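You operate a simulated robot arm through the tools that you are given. There is no shell and no other tool. Be economical: measure what you need, move in short steps, check, and stop when the job is done.

You run a simulated robot arm. Do the job below in one go: nothing can be reset, and whatever is moved stays where it is left.

## Task
Wring out the white striped cloth and lay it on the drying mat.
Fine: pressed in the wringer till no damp shows, press raised again. Where these are worked on the way, their far stop is far enough and under half their travel is too little: wringer press.

It is judged by the outcome, as a careful person would: the job done as asked, and still so three seconds after it is handed in. It fails if anything else is knocked over, pushed out of place, dropped, spilled or broken. Flat cloth is picked up by pressing the open fingertips on it (5 to 10 N) and closing them slowly along it; thin cloth reads only 2 to 8 mm in the jaws.

## Robot
A 6-joint arm with a two-finger parallel gripper on a trunk, on a base that drives. Base frame: it is fixed to the floor where the robot stands at the start and does not move with it; the origin is under the middle of the robot, x ahead of it, y to its left, z up. Lengths are in m, angles in degrees, forces in N, time in s.
With the tool pointing down near the work surface it reaches from about 0.34 to 0.82 m from the robot's upright axis, wherever it stands. Its first joint turns from -166.0 to 166.0 degrees. Places, roughly: bed of the wringer [0.5, -0.2, 0.8]; drying mat [-1, -1, 0.8]; wringer press [0.5, -0.2, 0.9]. Payload 3.91 kg.
Tool frame: the origin (TCP) lies between the finger pads and is the grasp point; the fingertips stand 0.03 m ahead of it; z points along the fingers, y is the line along which they close. The gripper opens to 0.11 m. The fingers are 0.02 m wide and 0.01 m thick; the gripper's body (0.048 by 0.112 m) begins 0.055 m behind the TCP.
Orientation is told as [roll, pitch, yaw] about the base's x, y, z axes, in that order, counted from this pose: with the fingers straight down and closing along the base's y, the tool's x points along the base's -x, its y along +y and its z along -z.

## Interface
- The arm moves only by the tool play_rows. Its argument "commands" is a list of rows, each a list of 7 numbers: the shift along the base's x, y, z in m, then the turn, a rotation vector about the base's x, y, z in degrees, then the finger opening in m, from 0 to 0.11. In form: [[x, y, z, ax, ay, az, fingers], ...]. A call has 1 to 20 rows; each row is the pose to reach, as a shift and turn from the pose commanded when the call began. Each row takes 0.2 s and may step no farther than 0.05 m and 8.6 degrees from the row before; otherwise, or with a gripper value out of range, the whole call is refused. Where a pose cannot be reached the arm comes as near as it can. A force on the tool above 90 N (or 10 N above the force at the start of the call, whichever is more), or a blocked arm, ends the call early, and 0.2 s more pass. The fingers move at their own pace (about 0.045 m/s each) and stop on an object; they squeeze with about 42 N. The grip force told is the motor's: it shows also when the fingers shut on nothing. Time passes only in rows, and 0.2 s behind the last, so rows that repeat a pose let the fingers close. The reply holds the time, the measured pose of the TCP, the force on the tool along the base axes, the opening and the grip force, in the units named above and with some noise, with the torque about the TCP (base axes, N m) and any sound that the robot's microphone picked up.
- Cameras (640 x 400 px; columns grow to the right, rows downward): "scene" is now at [-0.0089, 0.1007, 1.5714]; the picture's right is [-0.51, -0.86, 0.00], its down [-0.54, 0.32, -0.78] and it looks along [0.67, -0.39, -0.62] (base axes); focal length 268 px, centre (320, 200). "wrist" rides on the gripper at [0.077, 0.007, -0.114] in the tool frame; the picture's right is [-0.09, 1.00, 0.00], its down [-0.80, -0.07, -0.59] and it looks along [-0.59, -0.05, 0.80] (tool axes); focal length 270 px, centre (320, 200). There is no depth. A picture from a camera that has moved, and an enlarged one, comes with that camera's place and axes in the base frame and with its lens. The place of the scene camera against the robot may be out by one fixed shift of up to 0.012 m in any direction.
- grab_frame(camera): a new picture of that camera. No time passes.
- slide_trunk(by): slides the trunk up (or, below 0, down) by that many m; the arm and the scene camera ride with it, the base frame stays. It gives what a move gives, with no picture.
- base_move(legs): drives the robot by 1 to 6 legs, each [ahead, turn to the left] in m and degrees, along the robot's own axes; the way and the turn of a leg run together, so that a leg with both is an arc; at most 1.5 m and 180 degrees a leg. The arm and the cameras ride along, it lands a little off, and it stops where it bumps. It gives what a move gives.
- aim_head(pan, tilt): turns the head with the scene camera to pan (to the left, within 155 degrees either way) and tilt (down, from -29 to 69), counted from straight ahead of the robot. It gives what a move gives.
- zoom(camera, box): a new picture of the part [left, top, right, bottom] of that camera's present view, enlarged. No time passes.
- hand_in(): hands the job in; it is judged then, once.

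Go step by step. Nothing tells you exact positions but the pictures and the camera data: compare them with the known pose of the tool, close in by small moves and look again before you grip or let go. The budget is 120 turns and 98 pictures, counting those below and the enlarged ones. Unless the task says otherwise, let go and move clear before handing in, and close with one line.

The tools are called as a command line: name --pt "numbers of a row" for each row, then --argument value for the rest, lists and objects as JSON in quotes. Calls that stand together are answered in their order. play_rows: Moves the arm, as the interface text tells. Its arguments: {"type":"object","properties":{"commands":{"type":"array","items":{"type":"array","items":{"type":"number"}}}},"required":["commands"]} The other tools are called the same way: slide_trunk (by) slides the trunk up or down; base_move (legs) drives the base; aim_head (pan, tilt) turns the head that bears the scene camera; grab_frame (camera) takes a picture; zoom (camera, box) takes an enlarged picture of a part of a camera's view; hand_in () hands the job in.

At the start:

```text
time_s: 0.0
tcp_pos: [0.3352, -0.2699, 1.2709]
ee_rot: [0.0, -0.1, -0.5]
contact_force: [-0.3, 0.1, 0.3]
torque: [-0.02, -0.01, -0.01]
finger_gap: 0.1098
grasp_force: 0.0
trunk travel left (down, up): [-0.525, 0.085]
robot x, y, heading: [0.0015, 0.0004, -0.1]
head pan, tilt: [-30.4, 38.6]
```

scene: 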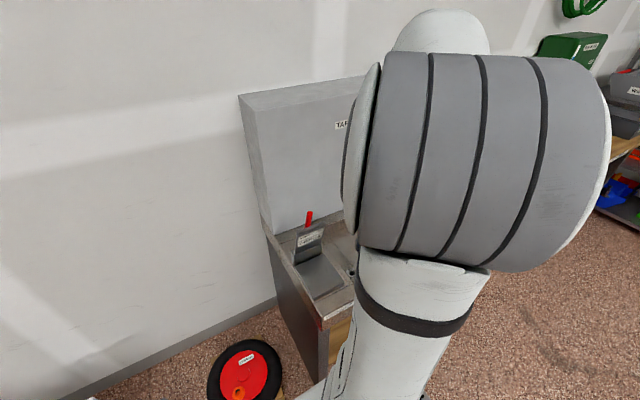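
wrist: 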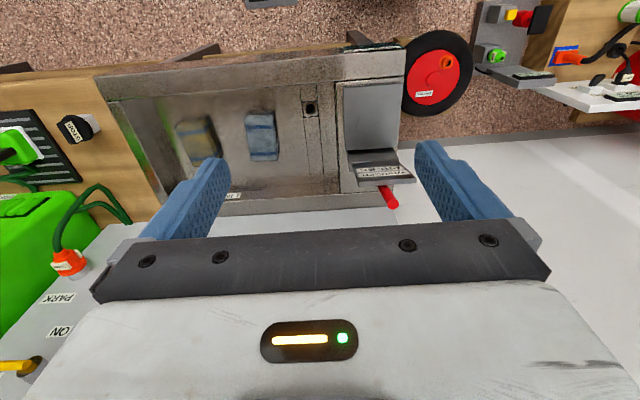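

I see a sink counter with two cloths and a wringer with a red handle. I'll enlarge both parts to tell the cloths apart.

zoom --camera "wrist" --box '[100, 60, 300, 185]'

zoom --camera "wrist" --box '[290, 60, 450, 220]'

zoom --camera "scene" --box '[230, 180, 390, 330]'

```text
3.20 times, centred on (200, 122) of wrist
camera zoom: at [0.259, -0.2626, 1.3865], right [0.1, 1.0, 0.0], down [0.8, -0.08, 0.59], along [0.59, -0.06, -0.8], focal length 865 px, centre (704, 448)
```

zoom: 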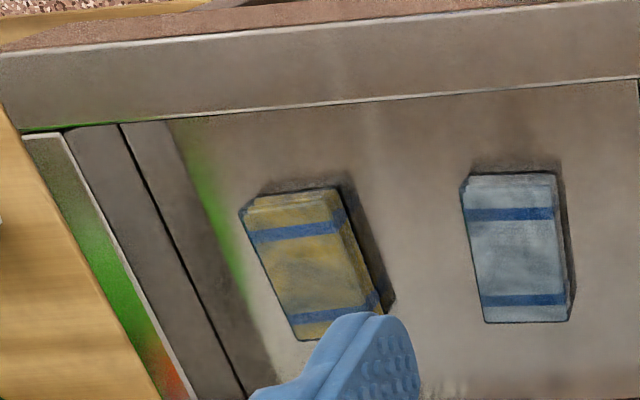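

```text
2.50 times, centred on (370, 140) of wrist
camera zoom: at [0.259, -0.2626, 1.3865], right [0.1, 1.0, 0.0], down [0.8, -0.08, 0.59], along [0.59, -0.06, -0.8], focal length 676 px, centre (195, 350)
```

zoom: 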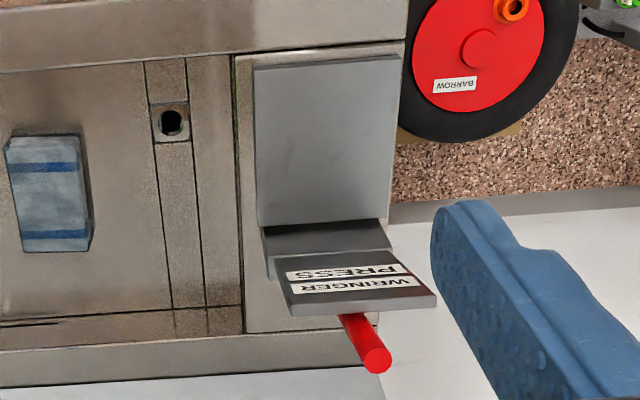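

```text
2.67 times, centred on (310, 255) of scene
camera zoom: at [-0.0089, 0.1007, 1.5714], right [-0.51, -0.86, 0.0], down [-0.54, 0.32, -0.78], along [0.67, -0.39, -0.62], focal length 715 px, centre (347, 53)
```

zoom: 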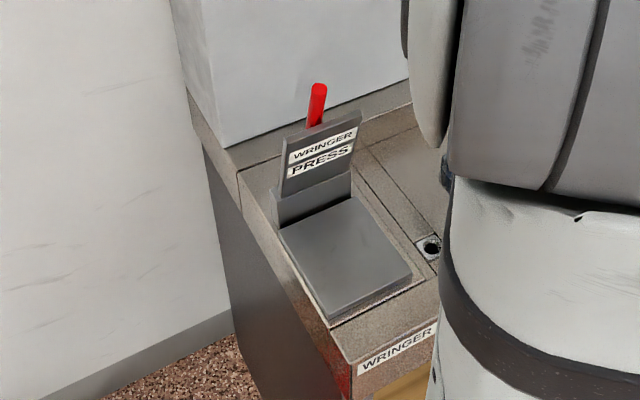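

The white striped cloth appears to be near (0.50, -0.43) and the wringer bed near (0.47, -0.17). I'll move above the cloth at a safe height and look.

play_rows --pt "0.02 -0.03 -0.02 0 0 0 0.11" --pt "0.04 -0.06 -0.05 0 0 0 0.11" --pt "0.06 -0.09 -0.08 0 0 0 0.11" --pt "0.08 -0.12 -0.11 0 0 0 0.11" --pt "0.1 -0.15 -0.13 0 0 0 0.11"

grab_frame --camera "wrist"

grab_frame --camera "scene"

```text
time_s: 1.2
tcp_pos: [0.4382, -0.4219, 1.1405]
ee_rot: [0.0, 0.1, -0.5]
contact_force: [0.4, 0.9, -0.1]
torque: [0.02, 0.0, 0.03]
finger_gap: 0.11
grasp_force: 0.0
trunk travel left (down, up): [-0.525, 0.085]
robot x, y, heading: [-0.0002, 0.0005, 0.1]
head pan, tilt: [-30.4, 38.6]
```

```text
92 pictures are left
camera wrist: at [0.3602, -0.4143, 1.2563], right [0.1, 1.0, 0.0], down [0.8, -0.08, 0.59], along [0.59, -0.06, -0.8], focal length 270 px, centre (320, 200)
```

wrist: 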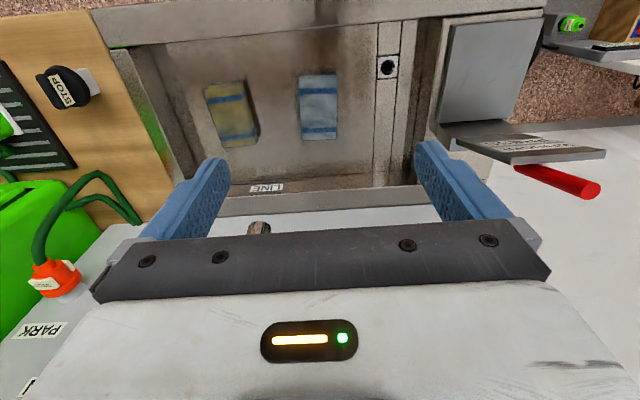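

```text
91 pictures are left
camera scene: at [-0.008, 0.0999, 1.5715], right [-0.51, -0.86, 0.0], down [-0.54, 0.32, -0.78], along [0.67, -0.39, -0.62], focal length 268 px, centre (320, 200)
```

scene: 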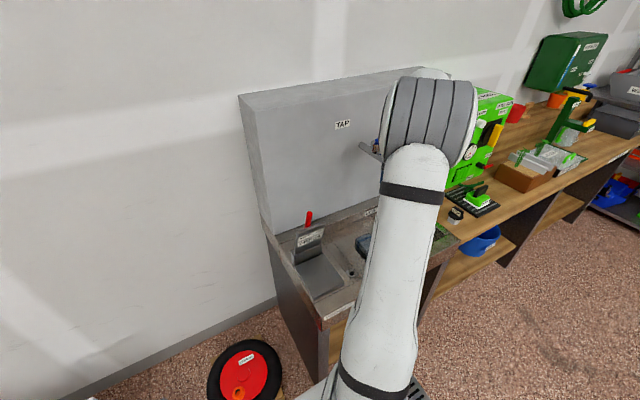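

There is a tap on the box near the cloth, so I'll zoom in to place it.

zoom --camera "scene" --box '[260, 90, 420, 300]'

zoom --camera "wrist" --box '[160, 60, 440, 235]'

```text
1.90 times, centred on (340, 195) of scene
camera zoom: at [-0.008, 0.0999, 1.5715], right [-0.51, -0.86, 0.0], down [-0.54, 0.32, -0.78], along [0.67, -0.39, -0.62], focal length 510 px, centre (282, 210)
```

zoom: 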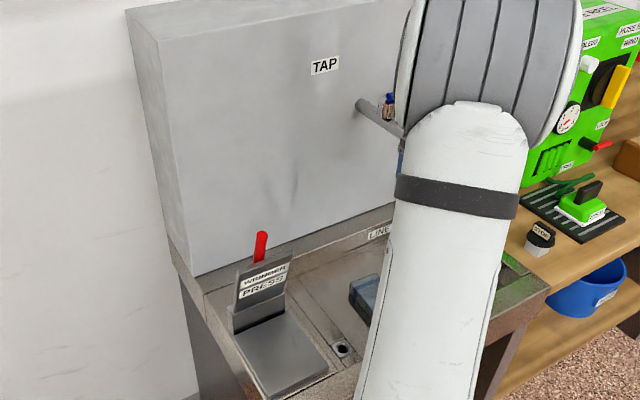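

```text
2.29 times, centred on (300, 148) of wrist
camera zoom: at [0.3602, -0.4143, 1.2563], right [0.1, 1.0, 0.0], down [0.8, -0.08, 0.59], along [0.59, -0.06, -0.8], focal length 618 px, centre (366, 320)
```

zoom: 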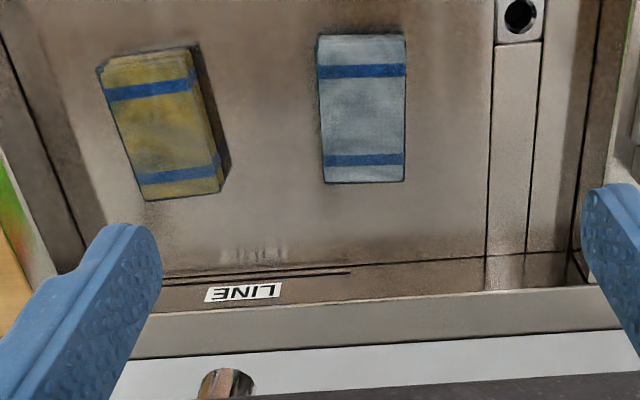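

I need an unobstructed view of the tap, so I'll swing the arm off to the left.

play_rows --pt "-0.03 0.04 0.01 0 0 0 0.11" --pt "-0.06 0.08 0.03 0 0 0 0.11" --pt "-0.08 0.12 0.05 0 0 0 0.11" --pt "-0.08 0.165 0.06 0 0 0 0.11" --pt "-0.08 0.21 0.06 0 0 0 0.11" --pt "-0.08 0.255 0.06 0 0 0 0.11" --pt "-0.08 0.3 0.06 0 0 0 0.11" --pt "-0.08 0.345 0.06 0 0 0 0.11" --pt "-0.08 0.39 0.06 0 0 0 0.11" --pt "-0.08 0.435 0.06 0 0 0 0.11" --pt "-0.08 0.48 0.06 0 0 0 0.11" --pt "-0.08 0.525 0.06 0 0 0 0.11" --pt "-0.08 0.57 0.06 0 0 0 0.11" --pt "-0.08 0.615 0.06 0 0 0 0.11"

aim_head --pan -38 --tilt 38

grab_frame --camera "scene"

```text
refused: row 1 steps farther than a row can; nothing moved
```

```text
time_s: 1.9
tcp_pos: [0.436, -0.4217, 1.1412]
ee_rot: [0.0, -0.1, -0.5]
contact_force: [0.5, 0.2, 0.7]
torque: [-0.01, 0.0, -0.03]
finger_gap: 0.1103
grasp_force: 0.1
trunk travel left (down, up): [-0.525, 0.085]
robot x, y, heading: [-0.001, 0.0005, 0.0]
head pan, tilt: [-38.0, 38.0]
```

```text
88 pictures are left
camera scene: at [-0.0146, 0.0909, 1.5723], right [-0.61, -0.79, 0.0], down [-0.49, 0.38, -0.79], along [0.62, -0.48, -0.62], focal length 268 px, centre (320, 200)
```

scene: 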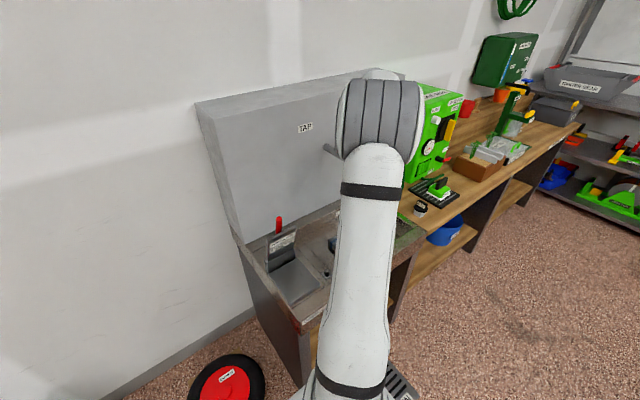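

The first row was just over the step limit, so I'll retry with shorter steps.

play_rows --pt "-0.02 0.03 0.01 0 0 0 0.11" --pt "-0.04 0.06 0.03 0 0 0 0.11" --pt "-0.06 0.095 0.05 0 0 0 0.11" --pt "-0.08 0.13 0.06 0 0 0 0.11" --pt "-0.08 0.175 0.06 0 0 0 0.11" --pt "-0.08 0.22 0.06 0 0 0 0.11" --pt "-0.08 0.265 0.06 0 0 0 0.11" --pt "-0.08 0.31 0.06 0 0 0 0.11" --pt "-0.08 0.355 0.06 0 0 0 0.11" --pt "-0.08 0.4 0.06 0 0 0 0.11" --pt "-0.08 0.445 0.06 0 0 0 0.11" --pt "-0.08 0.49 0.06 0 0 0 0.11" --pt "-0.08 0.535 0.06 0 0 0 0.11" --pt "-0.08 0.58 0.06 0 0 0 0.11" --pt "-0.08 0.62 0.06 0 0 0 0.11"

grab_frame --camera "scene"

zoom --camera "scene" --box '[220, 100, 440, 320]'

```text
time_s: 5.1
tcp_pos: [0.3569, 0.2007, 1.1969]
ee_rot: [-0.1, 0.0, -0.6]
contact_force: [1.3, 0.2, 0.6]
torque: [-0.01, -0.02, 0.0]
finger_gap: 0.1098
grasp_force: 0.0
trunk travel left (down, up): [-0.525, 0.085]
robot x, y, heading: [-0.0019, -0.0011, 0.0]
head pan, tilt: [-38.0, 38.0]
```

```text
87 pictures are left
camera scene: at [-0.0146, 0.0918, 1.5723], right [-0.61, -0.79, 0.0], down [-0.49, 0.38, -0.79], along [0.62, -0.48, -0.62], focal length 268 px, centre (320, 200)
```

scene: 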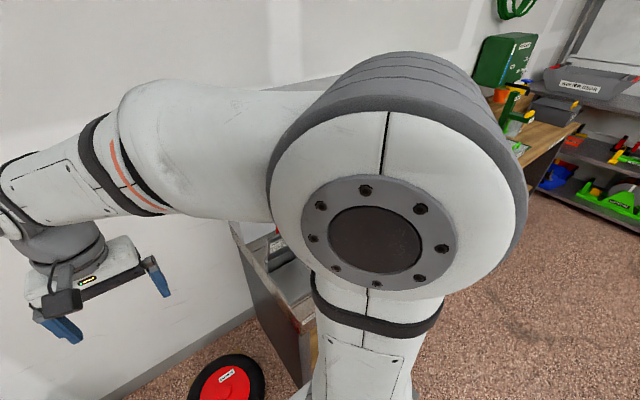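

```text
1.82 times, centred on (330, 210) of scene
camera zoom: at [-0.0146, 0.0918, 1.5723], right [-0.61, -0.79, 0.0], down [-0.49, 0.38, -0.79], along [0.62, -0.48, -0.62], focal length 487 px, centre (302, 182)
```

zoom: 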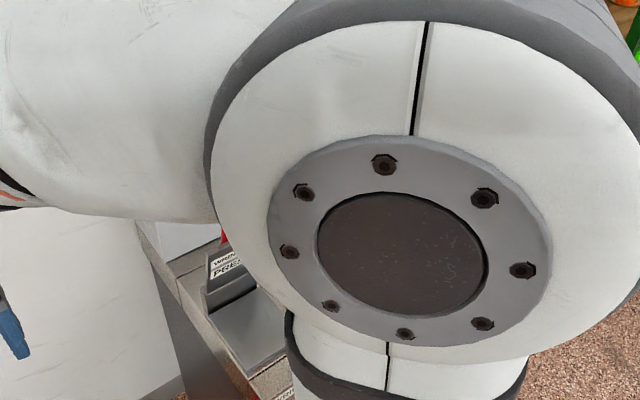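

The elbow now blocks the view, so I'll swing the arm round to the right side instead.

play_rows --pt "0.021 -0.042 0 0 0 0 0.11" --pt "0.037 -0.086 0 0 0 0 0.11" --pt "0.047 -0.131 0 0 0 0 0.11" --pt "0.052 -0.177 0 0 0 0 0.11" --pt "0.052 -0.224 0 0 0 0 0.11" --pt "0.047 -0.27 0 0 0 0 0.11" --pt "0.037 -0.315 0 0 0 0 0.11" --pt "0.021 -0.359 0 0 0 0 0.11" --pt "0.001 -0.401 0 0 0 0 0.11" --pt "-0.024 -0.44 0 0 0 0 0.11" --pt "-0.053 -0.476 0 0 0 0 0.11" --pt "-0.086 -0.509 0 0 0 0 0.11" --pt "-0.123 -0.538 0 0 0 0 0.11" --pt "-0.163 -0.562 0 0 0 0 0.11" --pt "-0.205 -0.582 0 0 0 0 0.11" --pt "-0.249 -0.596 0 0 0 0 0.11"

grab_frame --camera "scene"

zoom --camera "scene" --box '[220, 100, 440, 320]'

```text
time_s: 8.5
tcp_pos: [0.1026, -0.3981, 1.1975]
ee_rot: [0.1, -0.1, -0.5]
contact_force: [-0.4, -0.6, 0.0]
torque: [0.02, -0.08, -0.04]
finger_gap: 0.1099
grasp_force: 0.0
trunk travel left (down, up): [-0.525, 0.085]
robot x, y, heading: [0.0027, 0.0003, 0.1]
head pan, tilt: [-38.0, 38.0]
```

```text
85 pictures are left
camera scene: at [-0.0157, 0.0908, 1.5724], right [-0.61, -0.79, 0.0], down [-0.49, 0.38, -0.79], along [0.62, -0.48, -0.62], focal length 268 px, centre (320, 200)
```

scene: 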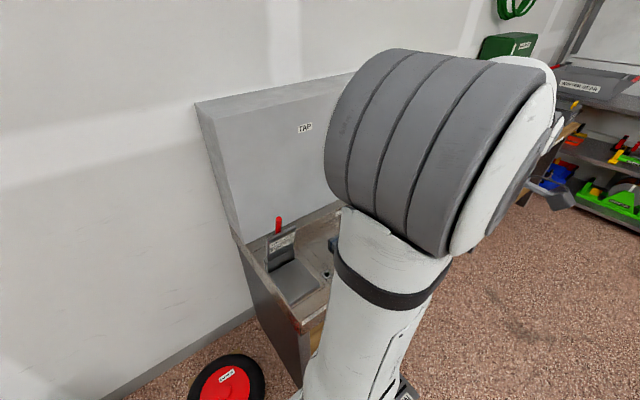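

```text
1.82 times, centred on (330, 210) of scene
camera zoom: at [-0.0157, 0.0908, 1.5724], right [-0.61, -0.79, 0.0], down [-0.49, 0.38, -0.79], along [0.62, -0.48, -0.62], focal length 487 px, centre (302, 182)
```

zoom: 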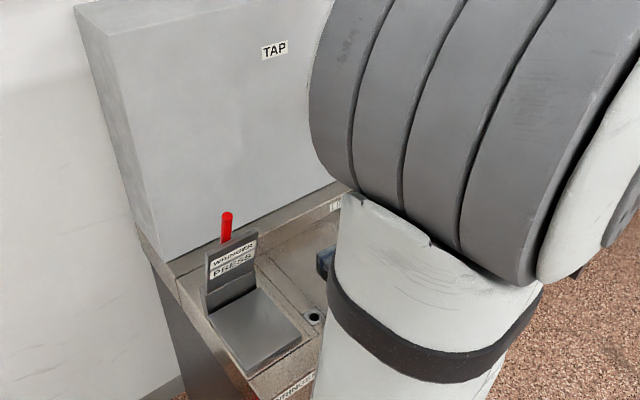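

The scene camera stays blocked. I'll use the wrist camera instead, pitched up towards the box, to see the tap and the press.

play_rows --pt "0.03 -0.01 0 0 -8 0 0.11" --pt "0.06 -0.02 0 0 -16 0 0.11" --pt "0.09 -0.02 0 0 -24 0 0.11" --pt "0.12 -0.02 0 0 -32 0 0.11" --pt "0.15 -0.02 0 0 -40 0 0.11"

grab_frame --camera "wrist"

```text
time_s: 9.7
tcp_pos: [0.257, -0.4166, 1.2013]
ee_rot: [0.5, -40.1, -0.7]
contact_force: [-0.1, -0.1, -0.6]
torque: [-0.02, -0.04, 0.01]
finger_gap: 0.1099
grasp_force: 0.2
trunk travel left (down, up): [-0.525, 0.085]
robot x, y, heading: [-0.0028, -0.0002, -0.0]
head pan, tilt: [-38.0, 38.0]
```

```text
83 pictures are left
camera wrist: at [0.1247, -0.4091, 1.2403], right [0.07, 1.0, 0.06], down [0.23, -0.08, 0.97], along [0.97, -0.06, -0.23], focal length 270 px, centre (320, 200)
```

wrist: 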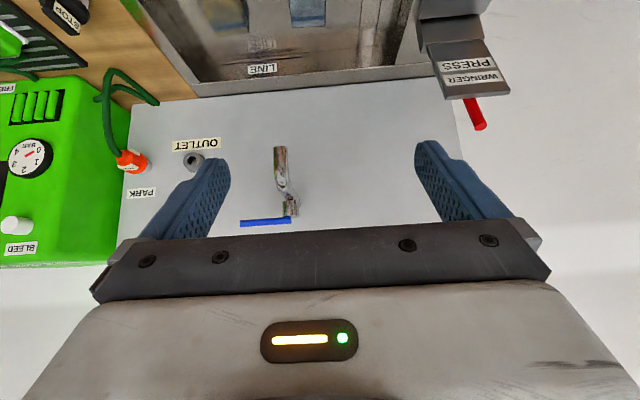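

The tap spout tip triangulates to about (0.54, -0.50, 1.05), and the white cloth to about (0.51, -0.43, 0.78). I'll approach with the hand leaned 20° back towards the robot so it clears the tap.

play_rows --pt "0.024 0 -0.02 0 3 0 0.11" --pt "0.048 0 -0.045 0 6 0 0.11" --pt "0.072 -0.002 -0.07 0 9 0 0.11" --pt "0.096 -0.004 -0.095 0 12 0 0.11" --pt "0.12 -0.006 -0.12 0 14 0 0.11" --pt "0.144 -0.008 -0.145 0 16 0 0.11" --pt "0.168 -0.01 -0.17 0 18 0 0.11" --pt "0.192 -0.012 -0.195 0 20 0 0.1" --pt "0.216 -0.014 -0.22 0 20 0 0.08" --pt "0.243 -0.016 -0.25 0 20 0 0.06"

grab_frame --camera "wrist"

grab_frame --camera "scene"

```text
time_s: 11.9
tcp_pos: [0.5008, -0.4327, 0.9507]
ee_rot: [0.3, -19.9, -0.7]
contact_force: [-0.6, 0.3, 0.1]
torque: [0.01, -0.03, 0.01]
finger_gap: 0.06
grasp_force: 0.1
trunk travel left (down, up): [-0.525, 0.085]
robot x, y, heading: [0.0009, -0.0031, 0.4]
head pan, tilt: [-38.0, 38.0]
```

```text
82 pictures are left
camera wrist: at [0.3902, -0.4238, 1.0333], right [0.09, 1.0, 0.03], down [0.55, -0.08, 0.83], along [0.83, -0.06, -0.55], focal length 270 px, centre (320, 200)
```

wrist: 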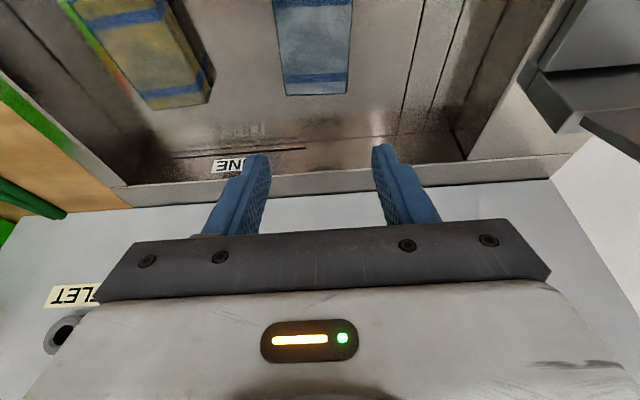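

```text
81 pictures are left
camera scene: at [-0.0139, 0.0907, 1.5724], right [-0.61, -0.79, 0.0], down [-0.49, 0.38, -0.79], along [0.62, -0.48, -0.62], focal length 268 px, centre (320, 200)
```

scene: 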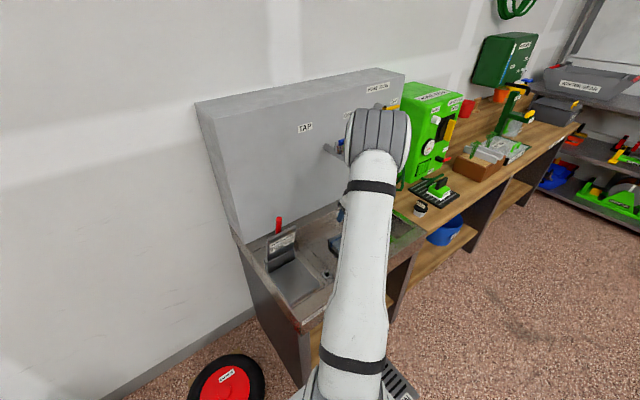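

The cloth lies under the fingers as expected, so I'll descend to just above it.

play_rows --pt "0.002 -0.004 -0.03 0 0 0 0.055" --pt "0.004 -0.004 -0.06 0 0 0 0.05" --pt "0.004 -0.004 -0.09 0 0 0 0.05" --pt "0.004 -0.004 -0.115 0 0 0 0.05"

grab_frame --camera "wrist"

```text
time_s: 12.9
tcp_pos: [0.5035, -0.4368, 0.8329]
ee_rot: [0.1, -20.0, -0.6]
contact_force: [-0.8, -0.1, -0.7]
torque: [0.01, -0.02, 0.02]
finger_gap: 0.05
grasp_force: 0.1
trunk travel left (down, up): [-0.525, 0.085]
robot x, y, heading: [-0.002, -0.0013, -0.2]
head pan, tilt: [-38.0, 38.0]
```

```text
80 pictures are left
camera wrist: at [0.3928, -0.4283, 0.9162], right [0.09, 1.0, 0.03], down [0.55, -0.08, 0.83], along [0.83, -0.06, -0.55], focal length 270 px, centre (320, 200)
```

wrist: 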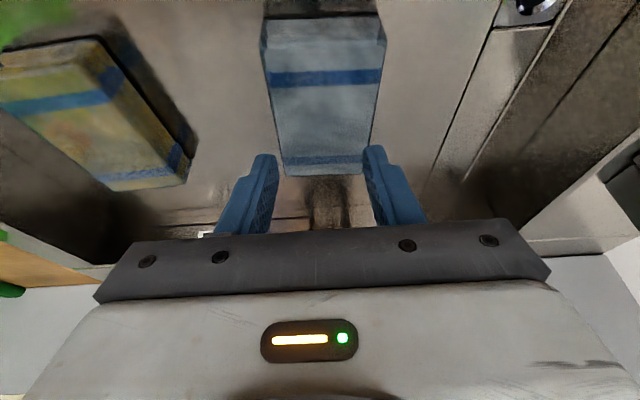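

The fingertips are about 3 cm above the cloth and centred on it. I'll press down in small steps and watch the force.

play_rows --pt "0 0 -0.01 0 0 0 0.05" --pt "0 0 -0.018 0 0 0 0.05"

play_rows --pt "0 0 -0.005 0 0 0 0.05"

play_rows --pt "0 0 -0.004 0 0 0 0.05"

```text
time_s: 13.5
tcp_pos: [0.5028, -0.4369, 0.8164]
ee_rot: [0.2, -20.0, -0.6]
contact_force: [0.1, -0.1, -0.5]
torque: [0.01, 0.0, 0.02]
finger_gap: 0.05
grasp_force: 0.2
trunk travel left (down, up): [-0.525, 0.085]
robot x, y, heading: [0.0042, -0.0013, -0.2]
head pan, tilt: [-38.0, 38.0]
```

```text
time_s: 13.9
tcp_pos: [0.504, -0.4365, 0.8113]
ee_rot: [0.2, -20.0, -0.6]
contact_force: [0.0, -0.4, 0.0]
torque: [-0.01, -0.01, -0.01]
finger_gap: 0.0502
grasp_force: 0.1
trunk travel left (down, up): [-0.525, 0.085]
robot x, y, heading: [-0.0021, -0.0054, 0.1]
head pan, tilt: [-38.0, 38.0]
```

```text
time_s: 14.3
tcp_pos: [0.5032, -0.437, 0.8073]
ee_rot: [0.2, -20.1, -0.6]
contact_force: [-0.7, 0.1, -0.1]
torque: [0.02, 0.01, 0.0]
finger_gap: 0.05
grasp_force: 0.1
trunk travel left (down, up): [-0.525, 0.085]
robot x, y, heading: [-0.0017, -0.0031, -0.0]
head pan, tilt: [-38.0, 38.0]
```

Still no contact, so I'll continue down in 3–4 mm steps.

play_rows --pt "0 0 -0.004 0 0 0 0.05"

play_rows --pt "0 0 -0.003 0 0 0 0.05"

play_rows --pt "0 0 -0.003 0 0 0 0.05"

grab_frame --camera "wrist"

```text
time_s: 14.7
tcp_pos: [0.5044, -0.4361, 0.803]
ee_rot: [0.3, -20.0, -0.6]
contact_force: [0.4, 0.1, -0.3]
torque: [-0.03, 0.0, -0.01]
finger_gap: 0.0499
grasp_force: 0.1
trunk travel left (down, up): [-0.525, 0.085]
robot x, y, heading: [-0.0018, -0.0046, 0.2]
head pan, tilt: [-38.0, 38.0]
```

```text
time_s: 15.1
tcp_pos: [0.5039, -0.4355, 0.8016]
ee_rot: [0.2, -20.1, -0.5]
contact_force: [0.4, 0.6, 2.6]
torque: [-0.05, -0.05, 0.0]
finger_gap: 0.0502
grasp_force: 0.1
trunk travel left (down, up): [-0.525, 0.085]
robot x, y, heading: [-0.0007, -0.002, 0.0]
head pan, tilt: [-38.0, 38.0]
```

```text
time_s: 15.5
tcp_pos: [0.5038, -0.4363, 0.8013]
ee_rot: [0.1, -20.2, -0.4]
contact_force: [-1.4, 3.3, 18.5]
torque: [0.14, 0.01, 0.04]
finger_gap: 0.0497
grasp_force: 0.0
trunk travel left (down, up): [-0.525, 0.085]
robot x, y, heading: [-0.0032, -0.0016, -0.2]
head pan, tilt: [-38.0, 38.0]
```

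```text
79 pictures are left
camera wrist: at [0.3924, -0.4281, 0.8834], right [0.09, 1.0, 0.03], down [0.55, -0.08, 0.83], along [0.83, -0.06, -0.55], focal length 270 px, centre (320, 200)
```

wrist: 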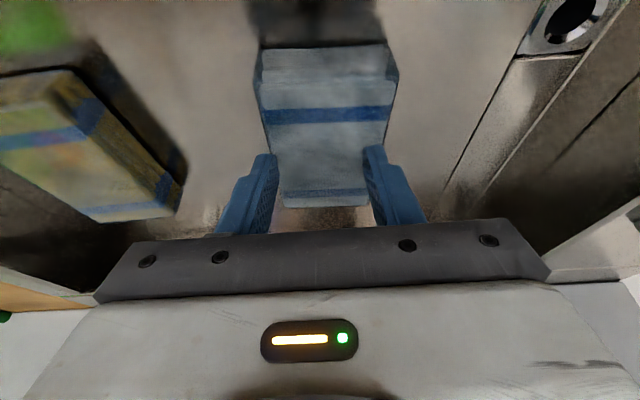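

Contact reads 18 N, which is too much. I'll back off to about 8 N before closing.

play_rows --pt "0 0 0.0017 0 0 0 0.05"

```text
time_s: 15.9
tcp_pos: [0.5028, -0.4352, 0.8016]
ee_rot: [0.2, -20.1, -0.5]
contact_force: [3.7, -1.5, 11.0]
torque: [-0.09, -0.18, 0.04]
finger_gap: 0.0501
grasp_force: 0.1
trunk travel left (down, up): [-0.525, 0.085]
robot x, y, heading: [0.0, -0.0023, 0.1]
head pan, tilt: [-38.0, 38.0]
```

play_rows --pt "0 0 0.0005 0 0 0 0.047" --pt "0 0 0.0005 0 0 0 0.044" --pt "0 0 0.0005 0 0 0 0.041" --pt "0 0 0.0005 0 0 0 0.038" --pt "0 0 0.0005 0 0 0 0.035" --pt "0 0 0.0005 0 0 0 0.032" --pt "0 0 0.0005 0 0 0 0.029" --pt "0 0 0.0005 0 0 0 0.026" --pt "0 0 0.0005 0 0 0 0.023"

```text
time_s: 17.9
tcp_pos: [0.5025, -0.437, 0.8013]
ee_rot: [0.2, -20.0, -0.6]
contact_force: [-1.7, -2.5, 8.7]
torque: [-0.07, -0.02, 0.02]
finger_gap: 0.0249
grasp_force: 1.8
trunk travel left (down, up): [-0.525, 0.085]
robot x, y, heading: [-0.0011, -0.0013, 0.3]
head pan, tilt: [-38.0, 38.0]
```

The press force is good and the fingers are starting to load. I'll keep closing.

play_rows --pt "0 0 0 0 0 0 0.02" --pt "0 0 0 0 0 0 0.017" --pt "0 0 0 0 0 0 0.014" --pt "0 0 0 0 0 0 0.011" --pt "0 0 0 0 0 0 0.008" --pt "0 0 0 0 0 0 0.005" --pt "0 0 0 0 0 0 0.002" --pt "0 0 0 0 0 0 0" --pt "0 0 0 0 0 0 0" --pt "0 0 0 0 0 0 0"

grab_frame --camera "wrist"

```text
time_s: 20.1
tcp_pos: [0.5022, -0.4359, 0.8018]
ee_rot: [0.2, -20.1, -0.5]
contact_force: [-1.2, 0.1, 6.8]
torque: [-0.01, 0.04, 0.0]
finger_gap: 0.0001
grasp_force: 37.5
trunk travel left (down, up): [-0.525, 0.085]
robot x, y, heading: [-0.0036, -0.0064, -0.2]
head pan, tilt: [-38.0, 38.0]
```

```text
78 pictures are left
camera wrist: at [0.3918, -0.428, 0.884], right [0.09, 1.0, 0.03], down [0.55, -0.08, 0.83], along [0.83, -0.06, -0.55], focal length 270 px, centre (320, 200)
```

wrist: 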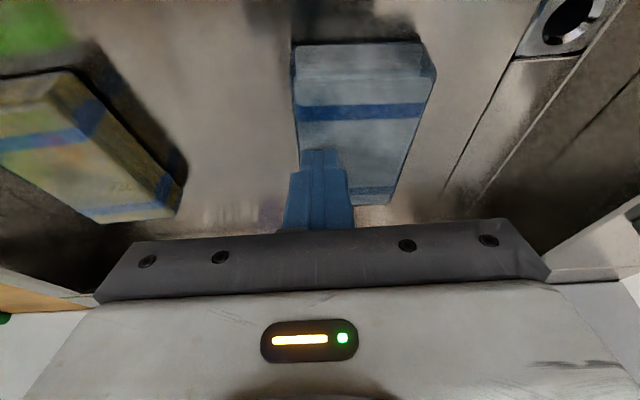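

The jaws closed on nothing and the cloth slid a little to +y. It looks like a folded pack about 2–3 cm thick, so I'll lift, open wide and re-measure it.

play_rows --pt "0 0 0.02 0 0 0 0" --pt "0 0 0.05 0 0 0 0.05" --pt "0 0 0.07 0 0 0 0.1" --pt "0 0 0.07 0 0 0 0.1" --pt "0 0 0.07 0 0 0 0.1"

grab_frame --camera "wrist"

zoom --camera "wrist" --box '[220, 0, 440, 140]'

```text
time_s: 21.3
tcp_pos: [0.5006, -0.4368, 0.8696]
ee_rot: [0.2, -20.1, -0.6]
contact_force: [-0.3, -0.7, -0.2]
torque: [0.0, 0.0, 0.01]
finger_gap: 0.0854
grasp_force: 0.1
trunk travel left (down, up): [-0.525, 0.085]
robot x, y, heading: [0.0016, -0.0066, 0.0]
head pan, tilt: [-38.0, 38.0]
```

```text
77 pictures are left
camera wrist: at [0.3913, -0.4289, 0.9528], right [0.09, 1.0, 0.03], down [0.55, -0.08, 0.83], along [0.83, -0.06, -0.55], focal length 270 px, centre (320, 200)
```

wrist: 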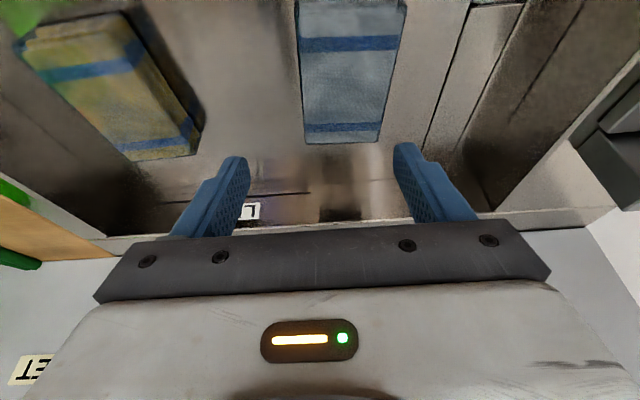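

```text
2.86 times, centred on (330, 70) of wrist
camera zoom: at [0.3913, -0.4289, 0.9528], right [0.09, 1.0, 0.03], down [0.55, -0.08, 0.83], along [0.83, -0.06, -0.55], focal length 772 px, centre (291, 571)
```

zoom: 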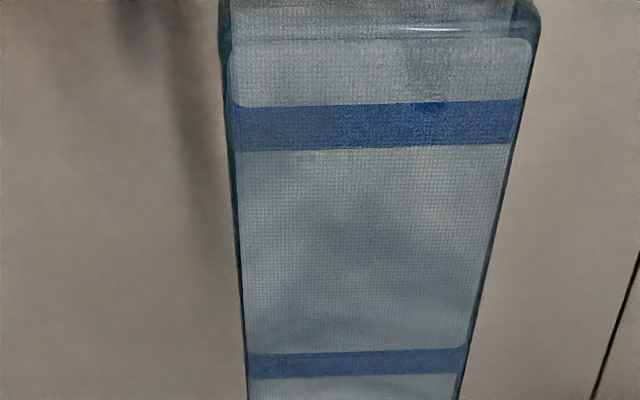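

The pack now sits at about (0.517, -0.416), turned about -5°. I'll straddle it with the jaws wide open and lower onto its sides.

play_rows --pt "0.002 0.01 -0.01 0 0 -3 0.1" --pt "0.004 0.021 -0.03 0 0 -5 0.1" --pt "0.004 0.021 -0.055 0 0 -5 0.1" --pt "0.004 0.021 -0.065 0 0 -5 0.1"

grab_frame --camera "wrist"

```text
time_s: 22.3
tcp_pos: [0.5087, -0.4149, 0.8061]
ee_rot: [0.2, -20.0, -5.7]
contact_force: [0.5, 0.2, 0.2]
torque: [-0.01, -0.01, -0.01]
finger_gap: 0.1
grasp_force: 0.0
trunk travel left (down, up): [-0.525, 0.085]
robot x, y, heading: [0.0003, -0.0035, 0.1]
head pan, tilt: [-38.0, 38.0]
```

```text
75 pictures are left
camera wrist: at [0.3977, -0.398, 0.8887], right [0.18, 0.98, 0.03], down [0.54, -0.13, 0.83], along [0.82, -0.13, -0.55], focal length 270 px, centre (320, 200)
```

wrist: 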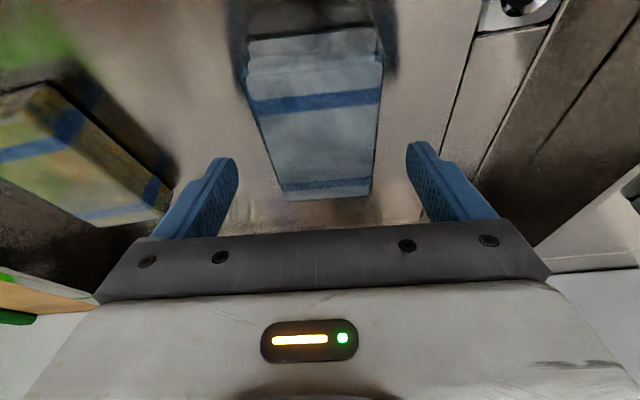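

The jaws straddle the pack centrally. I'll lower until I feel the floor.

play_rows --pt "0 0 -0.01 0 0 2 0.1" --pt "0 0 -0.018 0 0 2 0.1"

play_rows --pt "0 0 -0.004 0 0 0 0.1"

play_rows --pt "0 0 -0.003 0 0 0 0.1"

```text
time_s: 22.9
tcp_pos: [0.5077, -0.416, 0.7879]
ee_rot: [0.3, -20.0, -3.6]
contact_force: [0.1, -0.4, -0.4]
torque: [-0.01, -0.03, -0.01]
finger_gap: 0.0998
grasp_force: 0.1
trunk travel left (down, up): [-0.525, 0.085]
robot x, y, heading: [-0.0023, -0.0022, -0.2]
head pan, tilt: [-38.0, 38.0]
```

```text
time_s: 23.3
tcp_pos: [0.5074, -0.417, 0.7835]
ee_rot: [0.1, -20.0, -3.4]
contact_force: [-0.3, 0.0, 0.2]
torque: [0.01, 0.03, 0.01]
finger_gap: 0.1001
grasp_force: 0.0
trunk travel left (down, up): [-0.525, 0.085]
robot x, y, heading: [0.0019, -0.0031, 0.1]
head pan, tilt: [-38.0, 38.0]
```

```text
time_s: 23.7
tcp_pos: [0.5077, -0.416, 0.7824]
ee_rot: [0.2, -20.1, -3.6]
contact_force: [0.0, -0.3, -0.2]
torque: [0.0, 0.0, 0.02]
finger_gap: 0.1
grasp_force: 0.0
trunk travel left (down, up): [-0.525, 0.085]
robot x, y, heading: [0.0023, -0.0023, 0.0]
head pan, tilt: [-38.0, 38.0]
```

The fingers are about 2 cm below the cloth's top. I'll close slowly on its sides.

play_rows --pt "0 0 0 0 0 0 0.09" --pt "0 0 0 0 0 0 0.082" --pt "0 0 0 0 0 0 0.074" --pt "0 0 0 0 0 0 0.066" --pt "0 0 0 0 0 0 0.06" --pt "0 0 0 0 0 0 0.055" --pt "0 0 0 0 0 0 0.05"

grab_frame --camera "wrist"

```text
time_s: 25.3
tcp_pos: [0.5063, -0.4152, 0.7809]
ee_rot: [0.1, -20.0, -3.6]
contact_force: [-0.1, -0.7, -1.0]
torque: [0.02, 0.01, -0.04]
finger_gap: 0.065
grasp_force: 42.4
trunk travel left (down, up): [-0.525, 0.085]
robot x, y, heading: [-0.0002, -0.0032, 0.2]
head pan, tilt: [-38.0, 38.0]
```

```text
74 pictures are left
camera wrist: at [0.397, -0.4025, 0.8635], right [0.14, 0.99, 0.03], down [0.54, -0.11, 0.83], along [0.83, -0.1, -0.55], focal length 270 px, centre (320, 200)
```

wrist: 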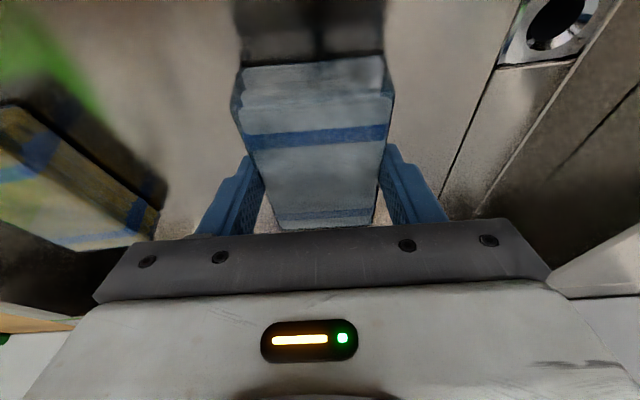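

The cloth is held at 0.065 m with 42 N. I'll lift it straight up.

play_rows --pt "0 0 0.02 0 0 0 0.05" --pt "0 0 0.05 0 0 0 0.05" --pt "-0.01 0 0.08 0 0 0 0.05" --pt "-0.02 0 0.11 0 0 0 0.05" --pt "-0.03 0 0.14 0 0 0 0.05"

grab_frame --camera "wrist"

grab_frame --camera "scene"

```text
time_s: 26.5
tcp_pos: [0.4768, -0.4191, 0.9209]
ee_rot: [0.2, -20.0, -3.5]
contact_force: [0.1, 1.0, -0.3]
torque: [0.04, 0.0, -0.01]
finger_gap: 0.0649
grasp_force: 42.1
trunk travel left (down, up): [-0.525, 0.085]
robot x, y, heading: [-0.0017, -0.0006, 0.1]
head pan, tilt: [-38.0, 38.0]
```

```text
73 pictures are left
camera wrist: at [0.3658, -0.4048, 1.0044], right [0.14, 0.99, 0.03], down [0.54, -0.11, 0.83], along [0.83, -0.1, -0.55], focal length 270 px, centre (320, 200)
```

wrist: 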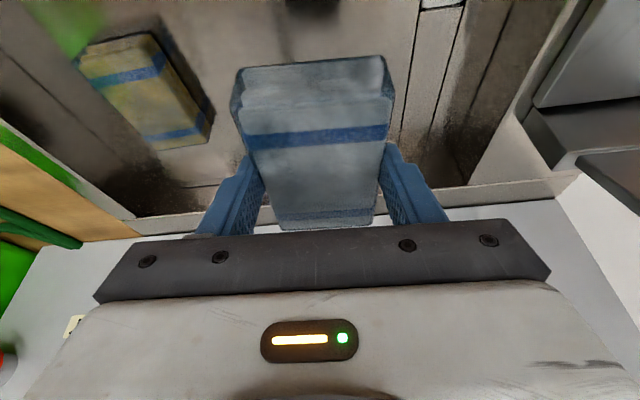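

```text
72 pictures are left
camera scene: at [-0.0153, 0.0912, 1.5723], right [-0.61, -0.79, 0.0], down [-0.49, 0.38, -0.79], along [0.62, -0.48, -0.62], focal length 268 px, centre (320, 200)
```

scene: 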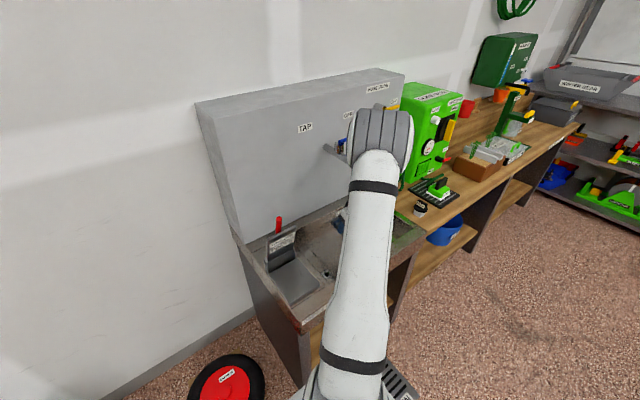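

The cloth is lifted cleanly, and the yellow one is untouched. I'll carry it to in front of and above the wringer bed and look closely at the press.

play_rows --pt "-0.035 0.02 0.02 0 0 0.5 0.05" --pt "-0.06 0.05 0.05 0 0 1 0.05" --pt "-0.08 0.09 0.07 0 0 1.5 0.05" --pt "-0.09 0.135 0.08 0 0 2 0.05" --pt "-0.09 0.18 0.08 0 0 2.5 0.05" --pt "-0.09 0.22 0.08 0 0 3 0.05" --pt "-0.09 0.25 0.08 0 0 3 0.05"

grab_frame --camera "wrist"

zoom --camera "scene" --box '[220, 180, 380, 320]'

```text
time_s: 28.1
tcp_pos: [0.3866, -0.1632, 1.0008]
ee_rot: [0.2, -20.0, -0.6]
contact_force: [0.0, 0.6, -1.2]
torque: [-0.01, 0.04, -0.04]
finger_gap: 0.0648
grasp_force: 42.2
trunk travel left (down, up): [-0.525, 0.085]
robot x, y, heading: [0.0, -0.0094, 0.3]
head pan, tilt: [-38.0, 38.0]
```

```text
71 pictures are left
camera wrist: at [0.2756, -0.1559, 1.0841], right [0.09, 1.0, 0.03], down [0.55, -0.08, 0.83], along [0.83, -0.06, -0.55], focal length 270 px, centre (320, 200)
```

wrist: 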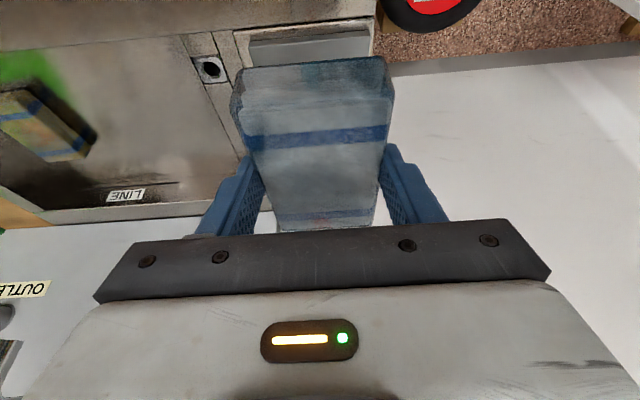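

```text
2.86 times, centred on (300, 250) of scene
camera zoom: at [-0.015, 0.0915, 1.5723], right [-0.61, -0.79, 0.0], down [-0.49, 0.38, -0.79], along [0.62, -0.48, -0.62], focal length 766 px, centre (377, 57)
```

zoom: 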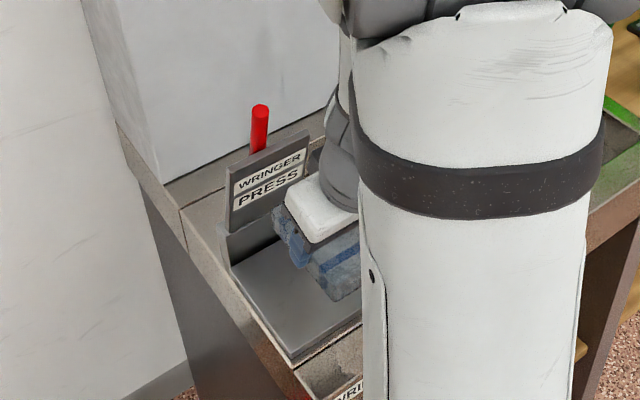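

The bed top triangulates to z≈0.81, x 0.40–0.55, y -0.23 to -0.11, with the press plate standing behind it. I'll lower in front, then move in low under the plate.

play_rows --pt "0.005 -0.003 -0.04 0 0 0 0.05" --pt "0.01 -0.006 -0.08 0 0 0 0.05" --pt "0.02 -0.007 -0.115 0 0 0 0.05" --pt "0.045 -0.007 -0.12 0 0 0 0.05" --pt "0.06 -0.007 -0.125 0 0 0 0.05"

grab_frame --camera "wrist"

zoom --camera "scene" --box '[220, 180, 380, 320]'

```text
time_s: 29.3
tcp_pos: [0.4481, -0.171, 0.8733]
ee_rot: [0.3, -19.9, -0.5]
contact_force: [0.1, 0.0, -0.4]
torque: [0.03, 0.0, 0.0]
finger_gap: 0.065
grasp_force: 42.2
trunk travel left (down, up): [-0.525, 0.085]
robot x, y, heading: [0.0028, -0.0023, 0.0]
head pan, tilt: [-38.0, 38.0]
```

```text
69 pictures are left
camera wrist: at [0.3357, -0.1632, 0.9569], right [0.09, 1.0, 0.03], down [0.55, -0.08, 0.83], along [0.83, -0.06, -0.55], focal length 270 px, centre (320, 200)
```

wrist: 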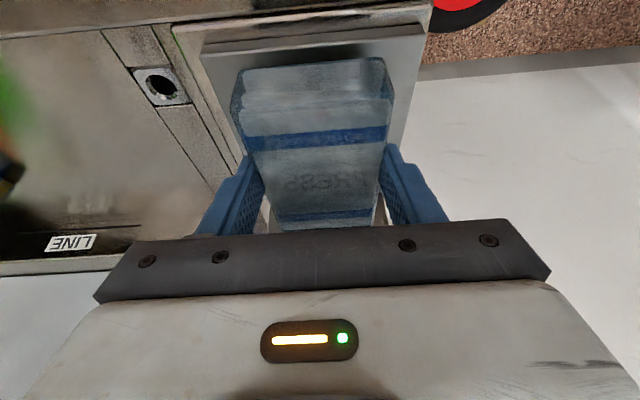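

```text
2.86 times, centred on (300, 250) of scene
camera zoom: at [-0.0146, 0.0913, 1.5723], right [-0.61, -0.79, 0.0], down [-0.49, 0.38, -0.79], along [0.62, -0.48, -0.62], focal length 766 px, centre (377, 57)
```

zoom: 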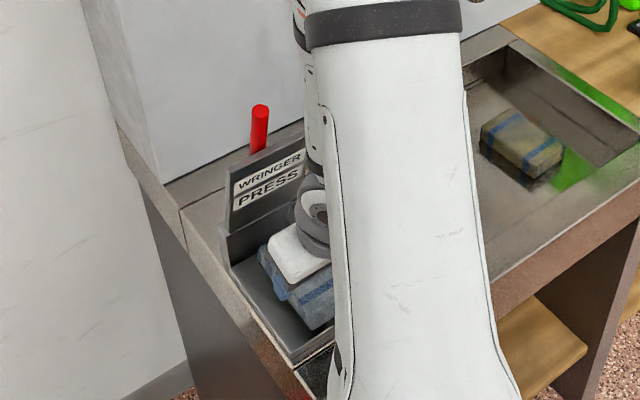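

The cloth is over the bed. I'll ease forward slightly and lower to contact.

play_rows --pt "0.007 0 -0.01 0 0 0 0.05" --pt "0.009 0 -0.018 0 0 0 0.05"

play_rows --pt "0 0 -0.004 0 0 0 0.05"

play_rows --pt "0 0 -0.003 0 0 0 0.05"

```text
time_s: 29.9
tcp_pos: [0.4569, -0.1735, 0.857]
ee_rot: [0.2, -20.0, -0.6]
contact_force: [0.0, 0.3, -0.9]
torque: [0.02, 0.02, 0.0]
finger_gap: 0.0649
grasp_force: 41.9
trunk travel left (down, up): [-0.525, 0.085]
robot x, y, heading: [0.0007, -0.0008, -0.2]
head pan, tilt: [-38.0, 38.0]
```

```text
time_s: 30.3
tcp_pos: [0.4573, -0.1727, 0.8522]
ee_rot: [0.3, -20.0, -0.6]
contact_force: [0.0, 0.7, 0.2]
torque: [0.01, 0.0, 0.0]
finger_gap: 0.0648
grasp_force: 41.8
trunk travel left (down, up): [-0.525, 0.085]
robot x, y, heading: [-0.001, -0.0021, -0.0]
head pan, tilt: [-38.0, 38.0]
```

```text
time_s: 30.7
tcp_pos: [0.4559, -0.1715, 0.8518]
ee_rot: [0.1, -20.1, -0.4]
contact_force: [-2.0, 1.9, 18.5]
torque: [-0.19, 0.96, -0.05]
finger_gap: 0.0647
grasp_force: 42.2
trunk travel left (down, up): [-0.525, 0.085]
robot x, y, heading: [0.0005, 0.0009, 0.1]
head pan, tilt: [-38.0, 38.0]
```

The cloth is on the bed. I'll relax, open the fingers and lift away back towards the robot.

play_rows --pt "0 0 0.002 0 0 0 0.065" --pt "0 0 0.002 0 0 0 0.075" --pt "0 0 0.002 0 0 0 0.085" --pt "0 0 0.002 0 0 0 0.09" --pt "-0.005 0 0.03 0 0 0 0.09" --pt "-0.02 0 0.06 0 0 0 0.09" --pt "-0.04 0 0.1 0 0 0 0.09" --pt "-0.08 0 0.125 0 0 0 0.09" --pt "-0.12 0 0.15 0 0 0 0.09"

grab_frame --camera "wrist"

zoom --camera "scene" --box '[220, 180, 380, 320]'

```text
time_s: 32.7
tcp_pos: [0.3426, -0.1793, 1.0049]
ee_rot: [0.3, -19.9, -0.6]
contact_force: [0.3, 0.7, -0.1]
torque: [0.01, 0.01, 0.0]
finger_gap: 0.0899
grasp_force: 0.0
out of reach, approached as far as the arm can: row 9
trunk travel left (down, up): [-0.525, 0.085]
robot x, y, heading: [-0.0007, -0.0047, -0.0]
head pan, tilt: [-38.0, 38.0]
```

```text
67 pictures are left
camera wrist: at [0.2325, -0.1708, 1.088], right [0.09, 1.0, 0.03], down [0.55, -0.08, 0.83], along [0.83, -0.06, -0.55], focal length 270 px, centre (320, 200)
```

wrist: 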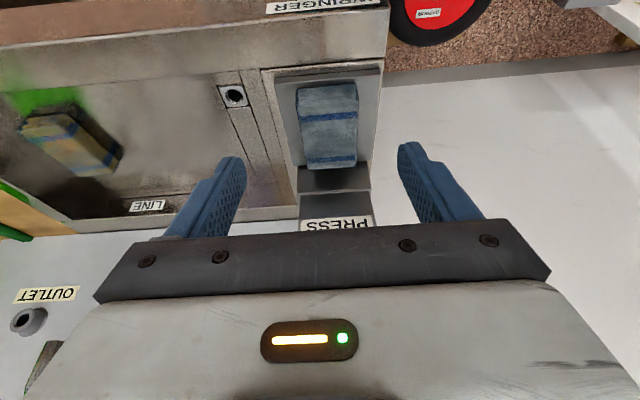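

```text
2.86 times, centred on (300, 250) of scene
camera zoom: at [-0.0155, 0.0911, 1.5723], right [-0.61, -0.79, 0.0], down [-0.49, 0.38, -0.79], along [0.62, -0.48, -0.62], focal length 766 px, centre (377, 57)
```

zoom: 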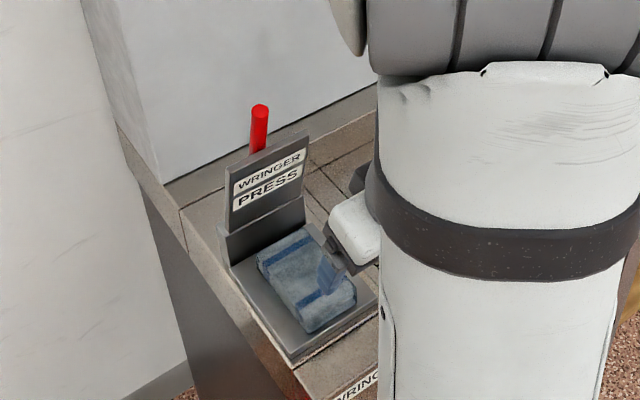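

The cloth lies flat on the bed. Next I'll grip the red handle from above, so I'm moving up with the tool vertical to look closely at it.

play_rows --pt "0 0 0.04 0 5 0 0.09" --pt "0.01 0.005 0.085 0 10 0 0.08" --pt "0.025 0.005 0.125 0 15 0 0.07" --pt "0.05 0.005 0.155 0 20 0 0.06"

grab_frame --camera "wrist"

```text
time_s: 33.7
tcp_pos: [0.3928, -0.1755, 1.1594]
ee_rot: [-0.1, 0.1, -0.6]
contact_force: [-0.3, -0.4, 0.6]
torque: [-0.04, 0.01, 0.01]
finger_gap: 0.06
grasp_force: 0.1
trunk travel left (down, up): [-0.525, 0.085]
robot x, y, heading: [0.0008, -0.0011, -0.0]
head pan, tilt: [-38.0, 38.0]
```

```text
65 pictures are left
camera wrist: at [0.3174, -0.168, 1.276], right [0.1, 1.0, 0.0], down [0.8, -0.08, 0.59], along [0.59, -0.06, -0.81], focal length 270 px, centre (320, 200)
```

wrist: 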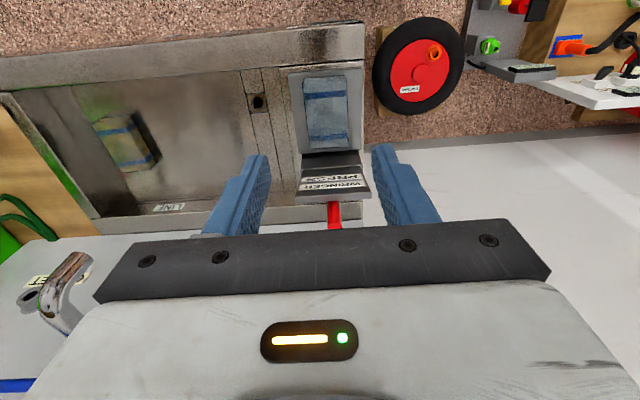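

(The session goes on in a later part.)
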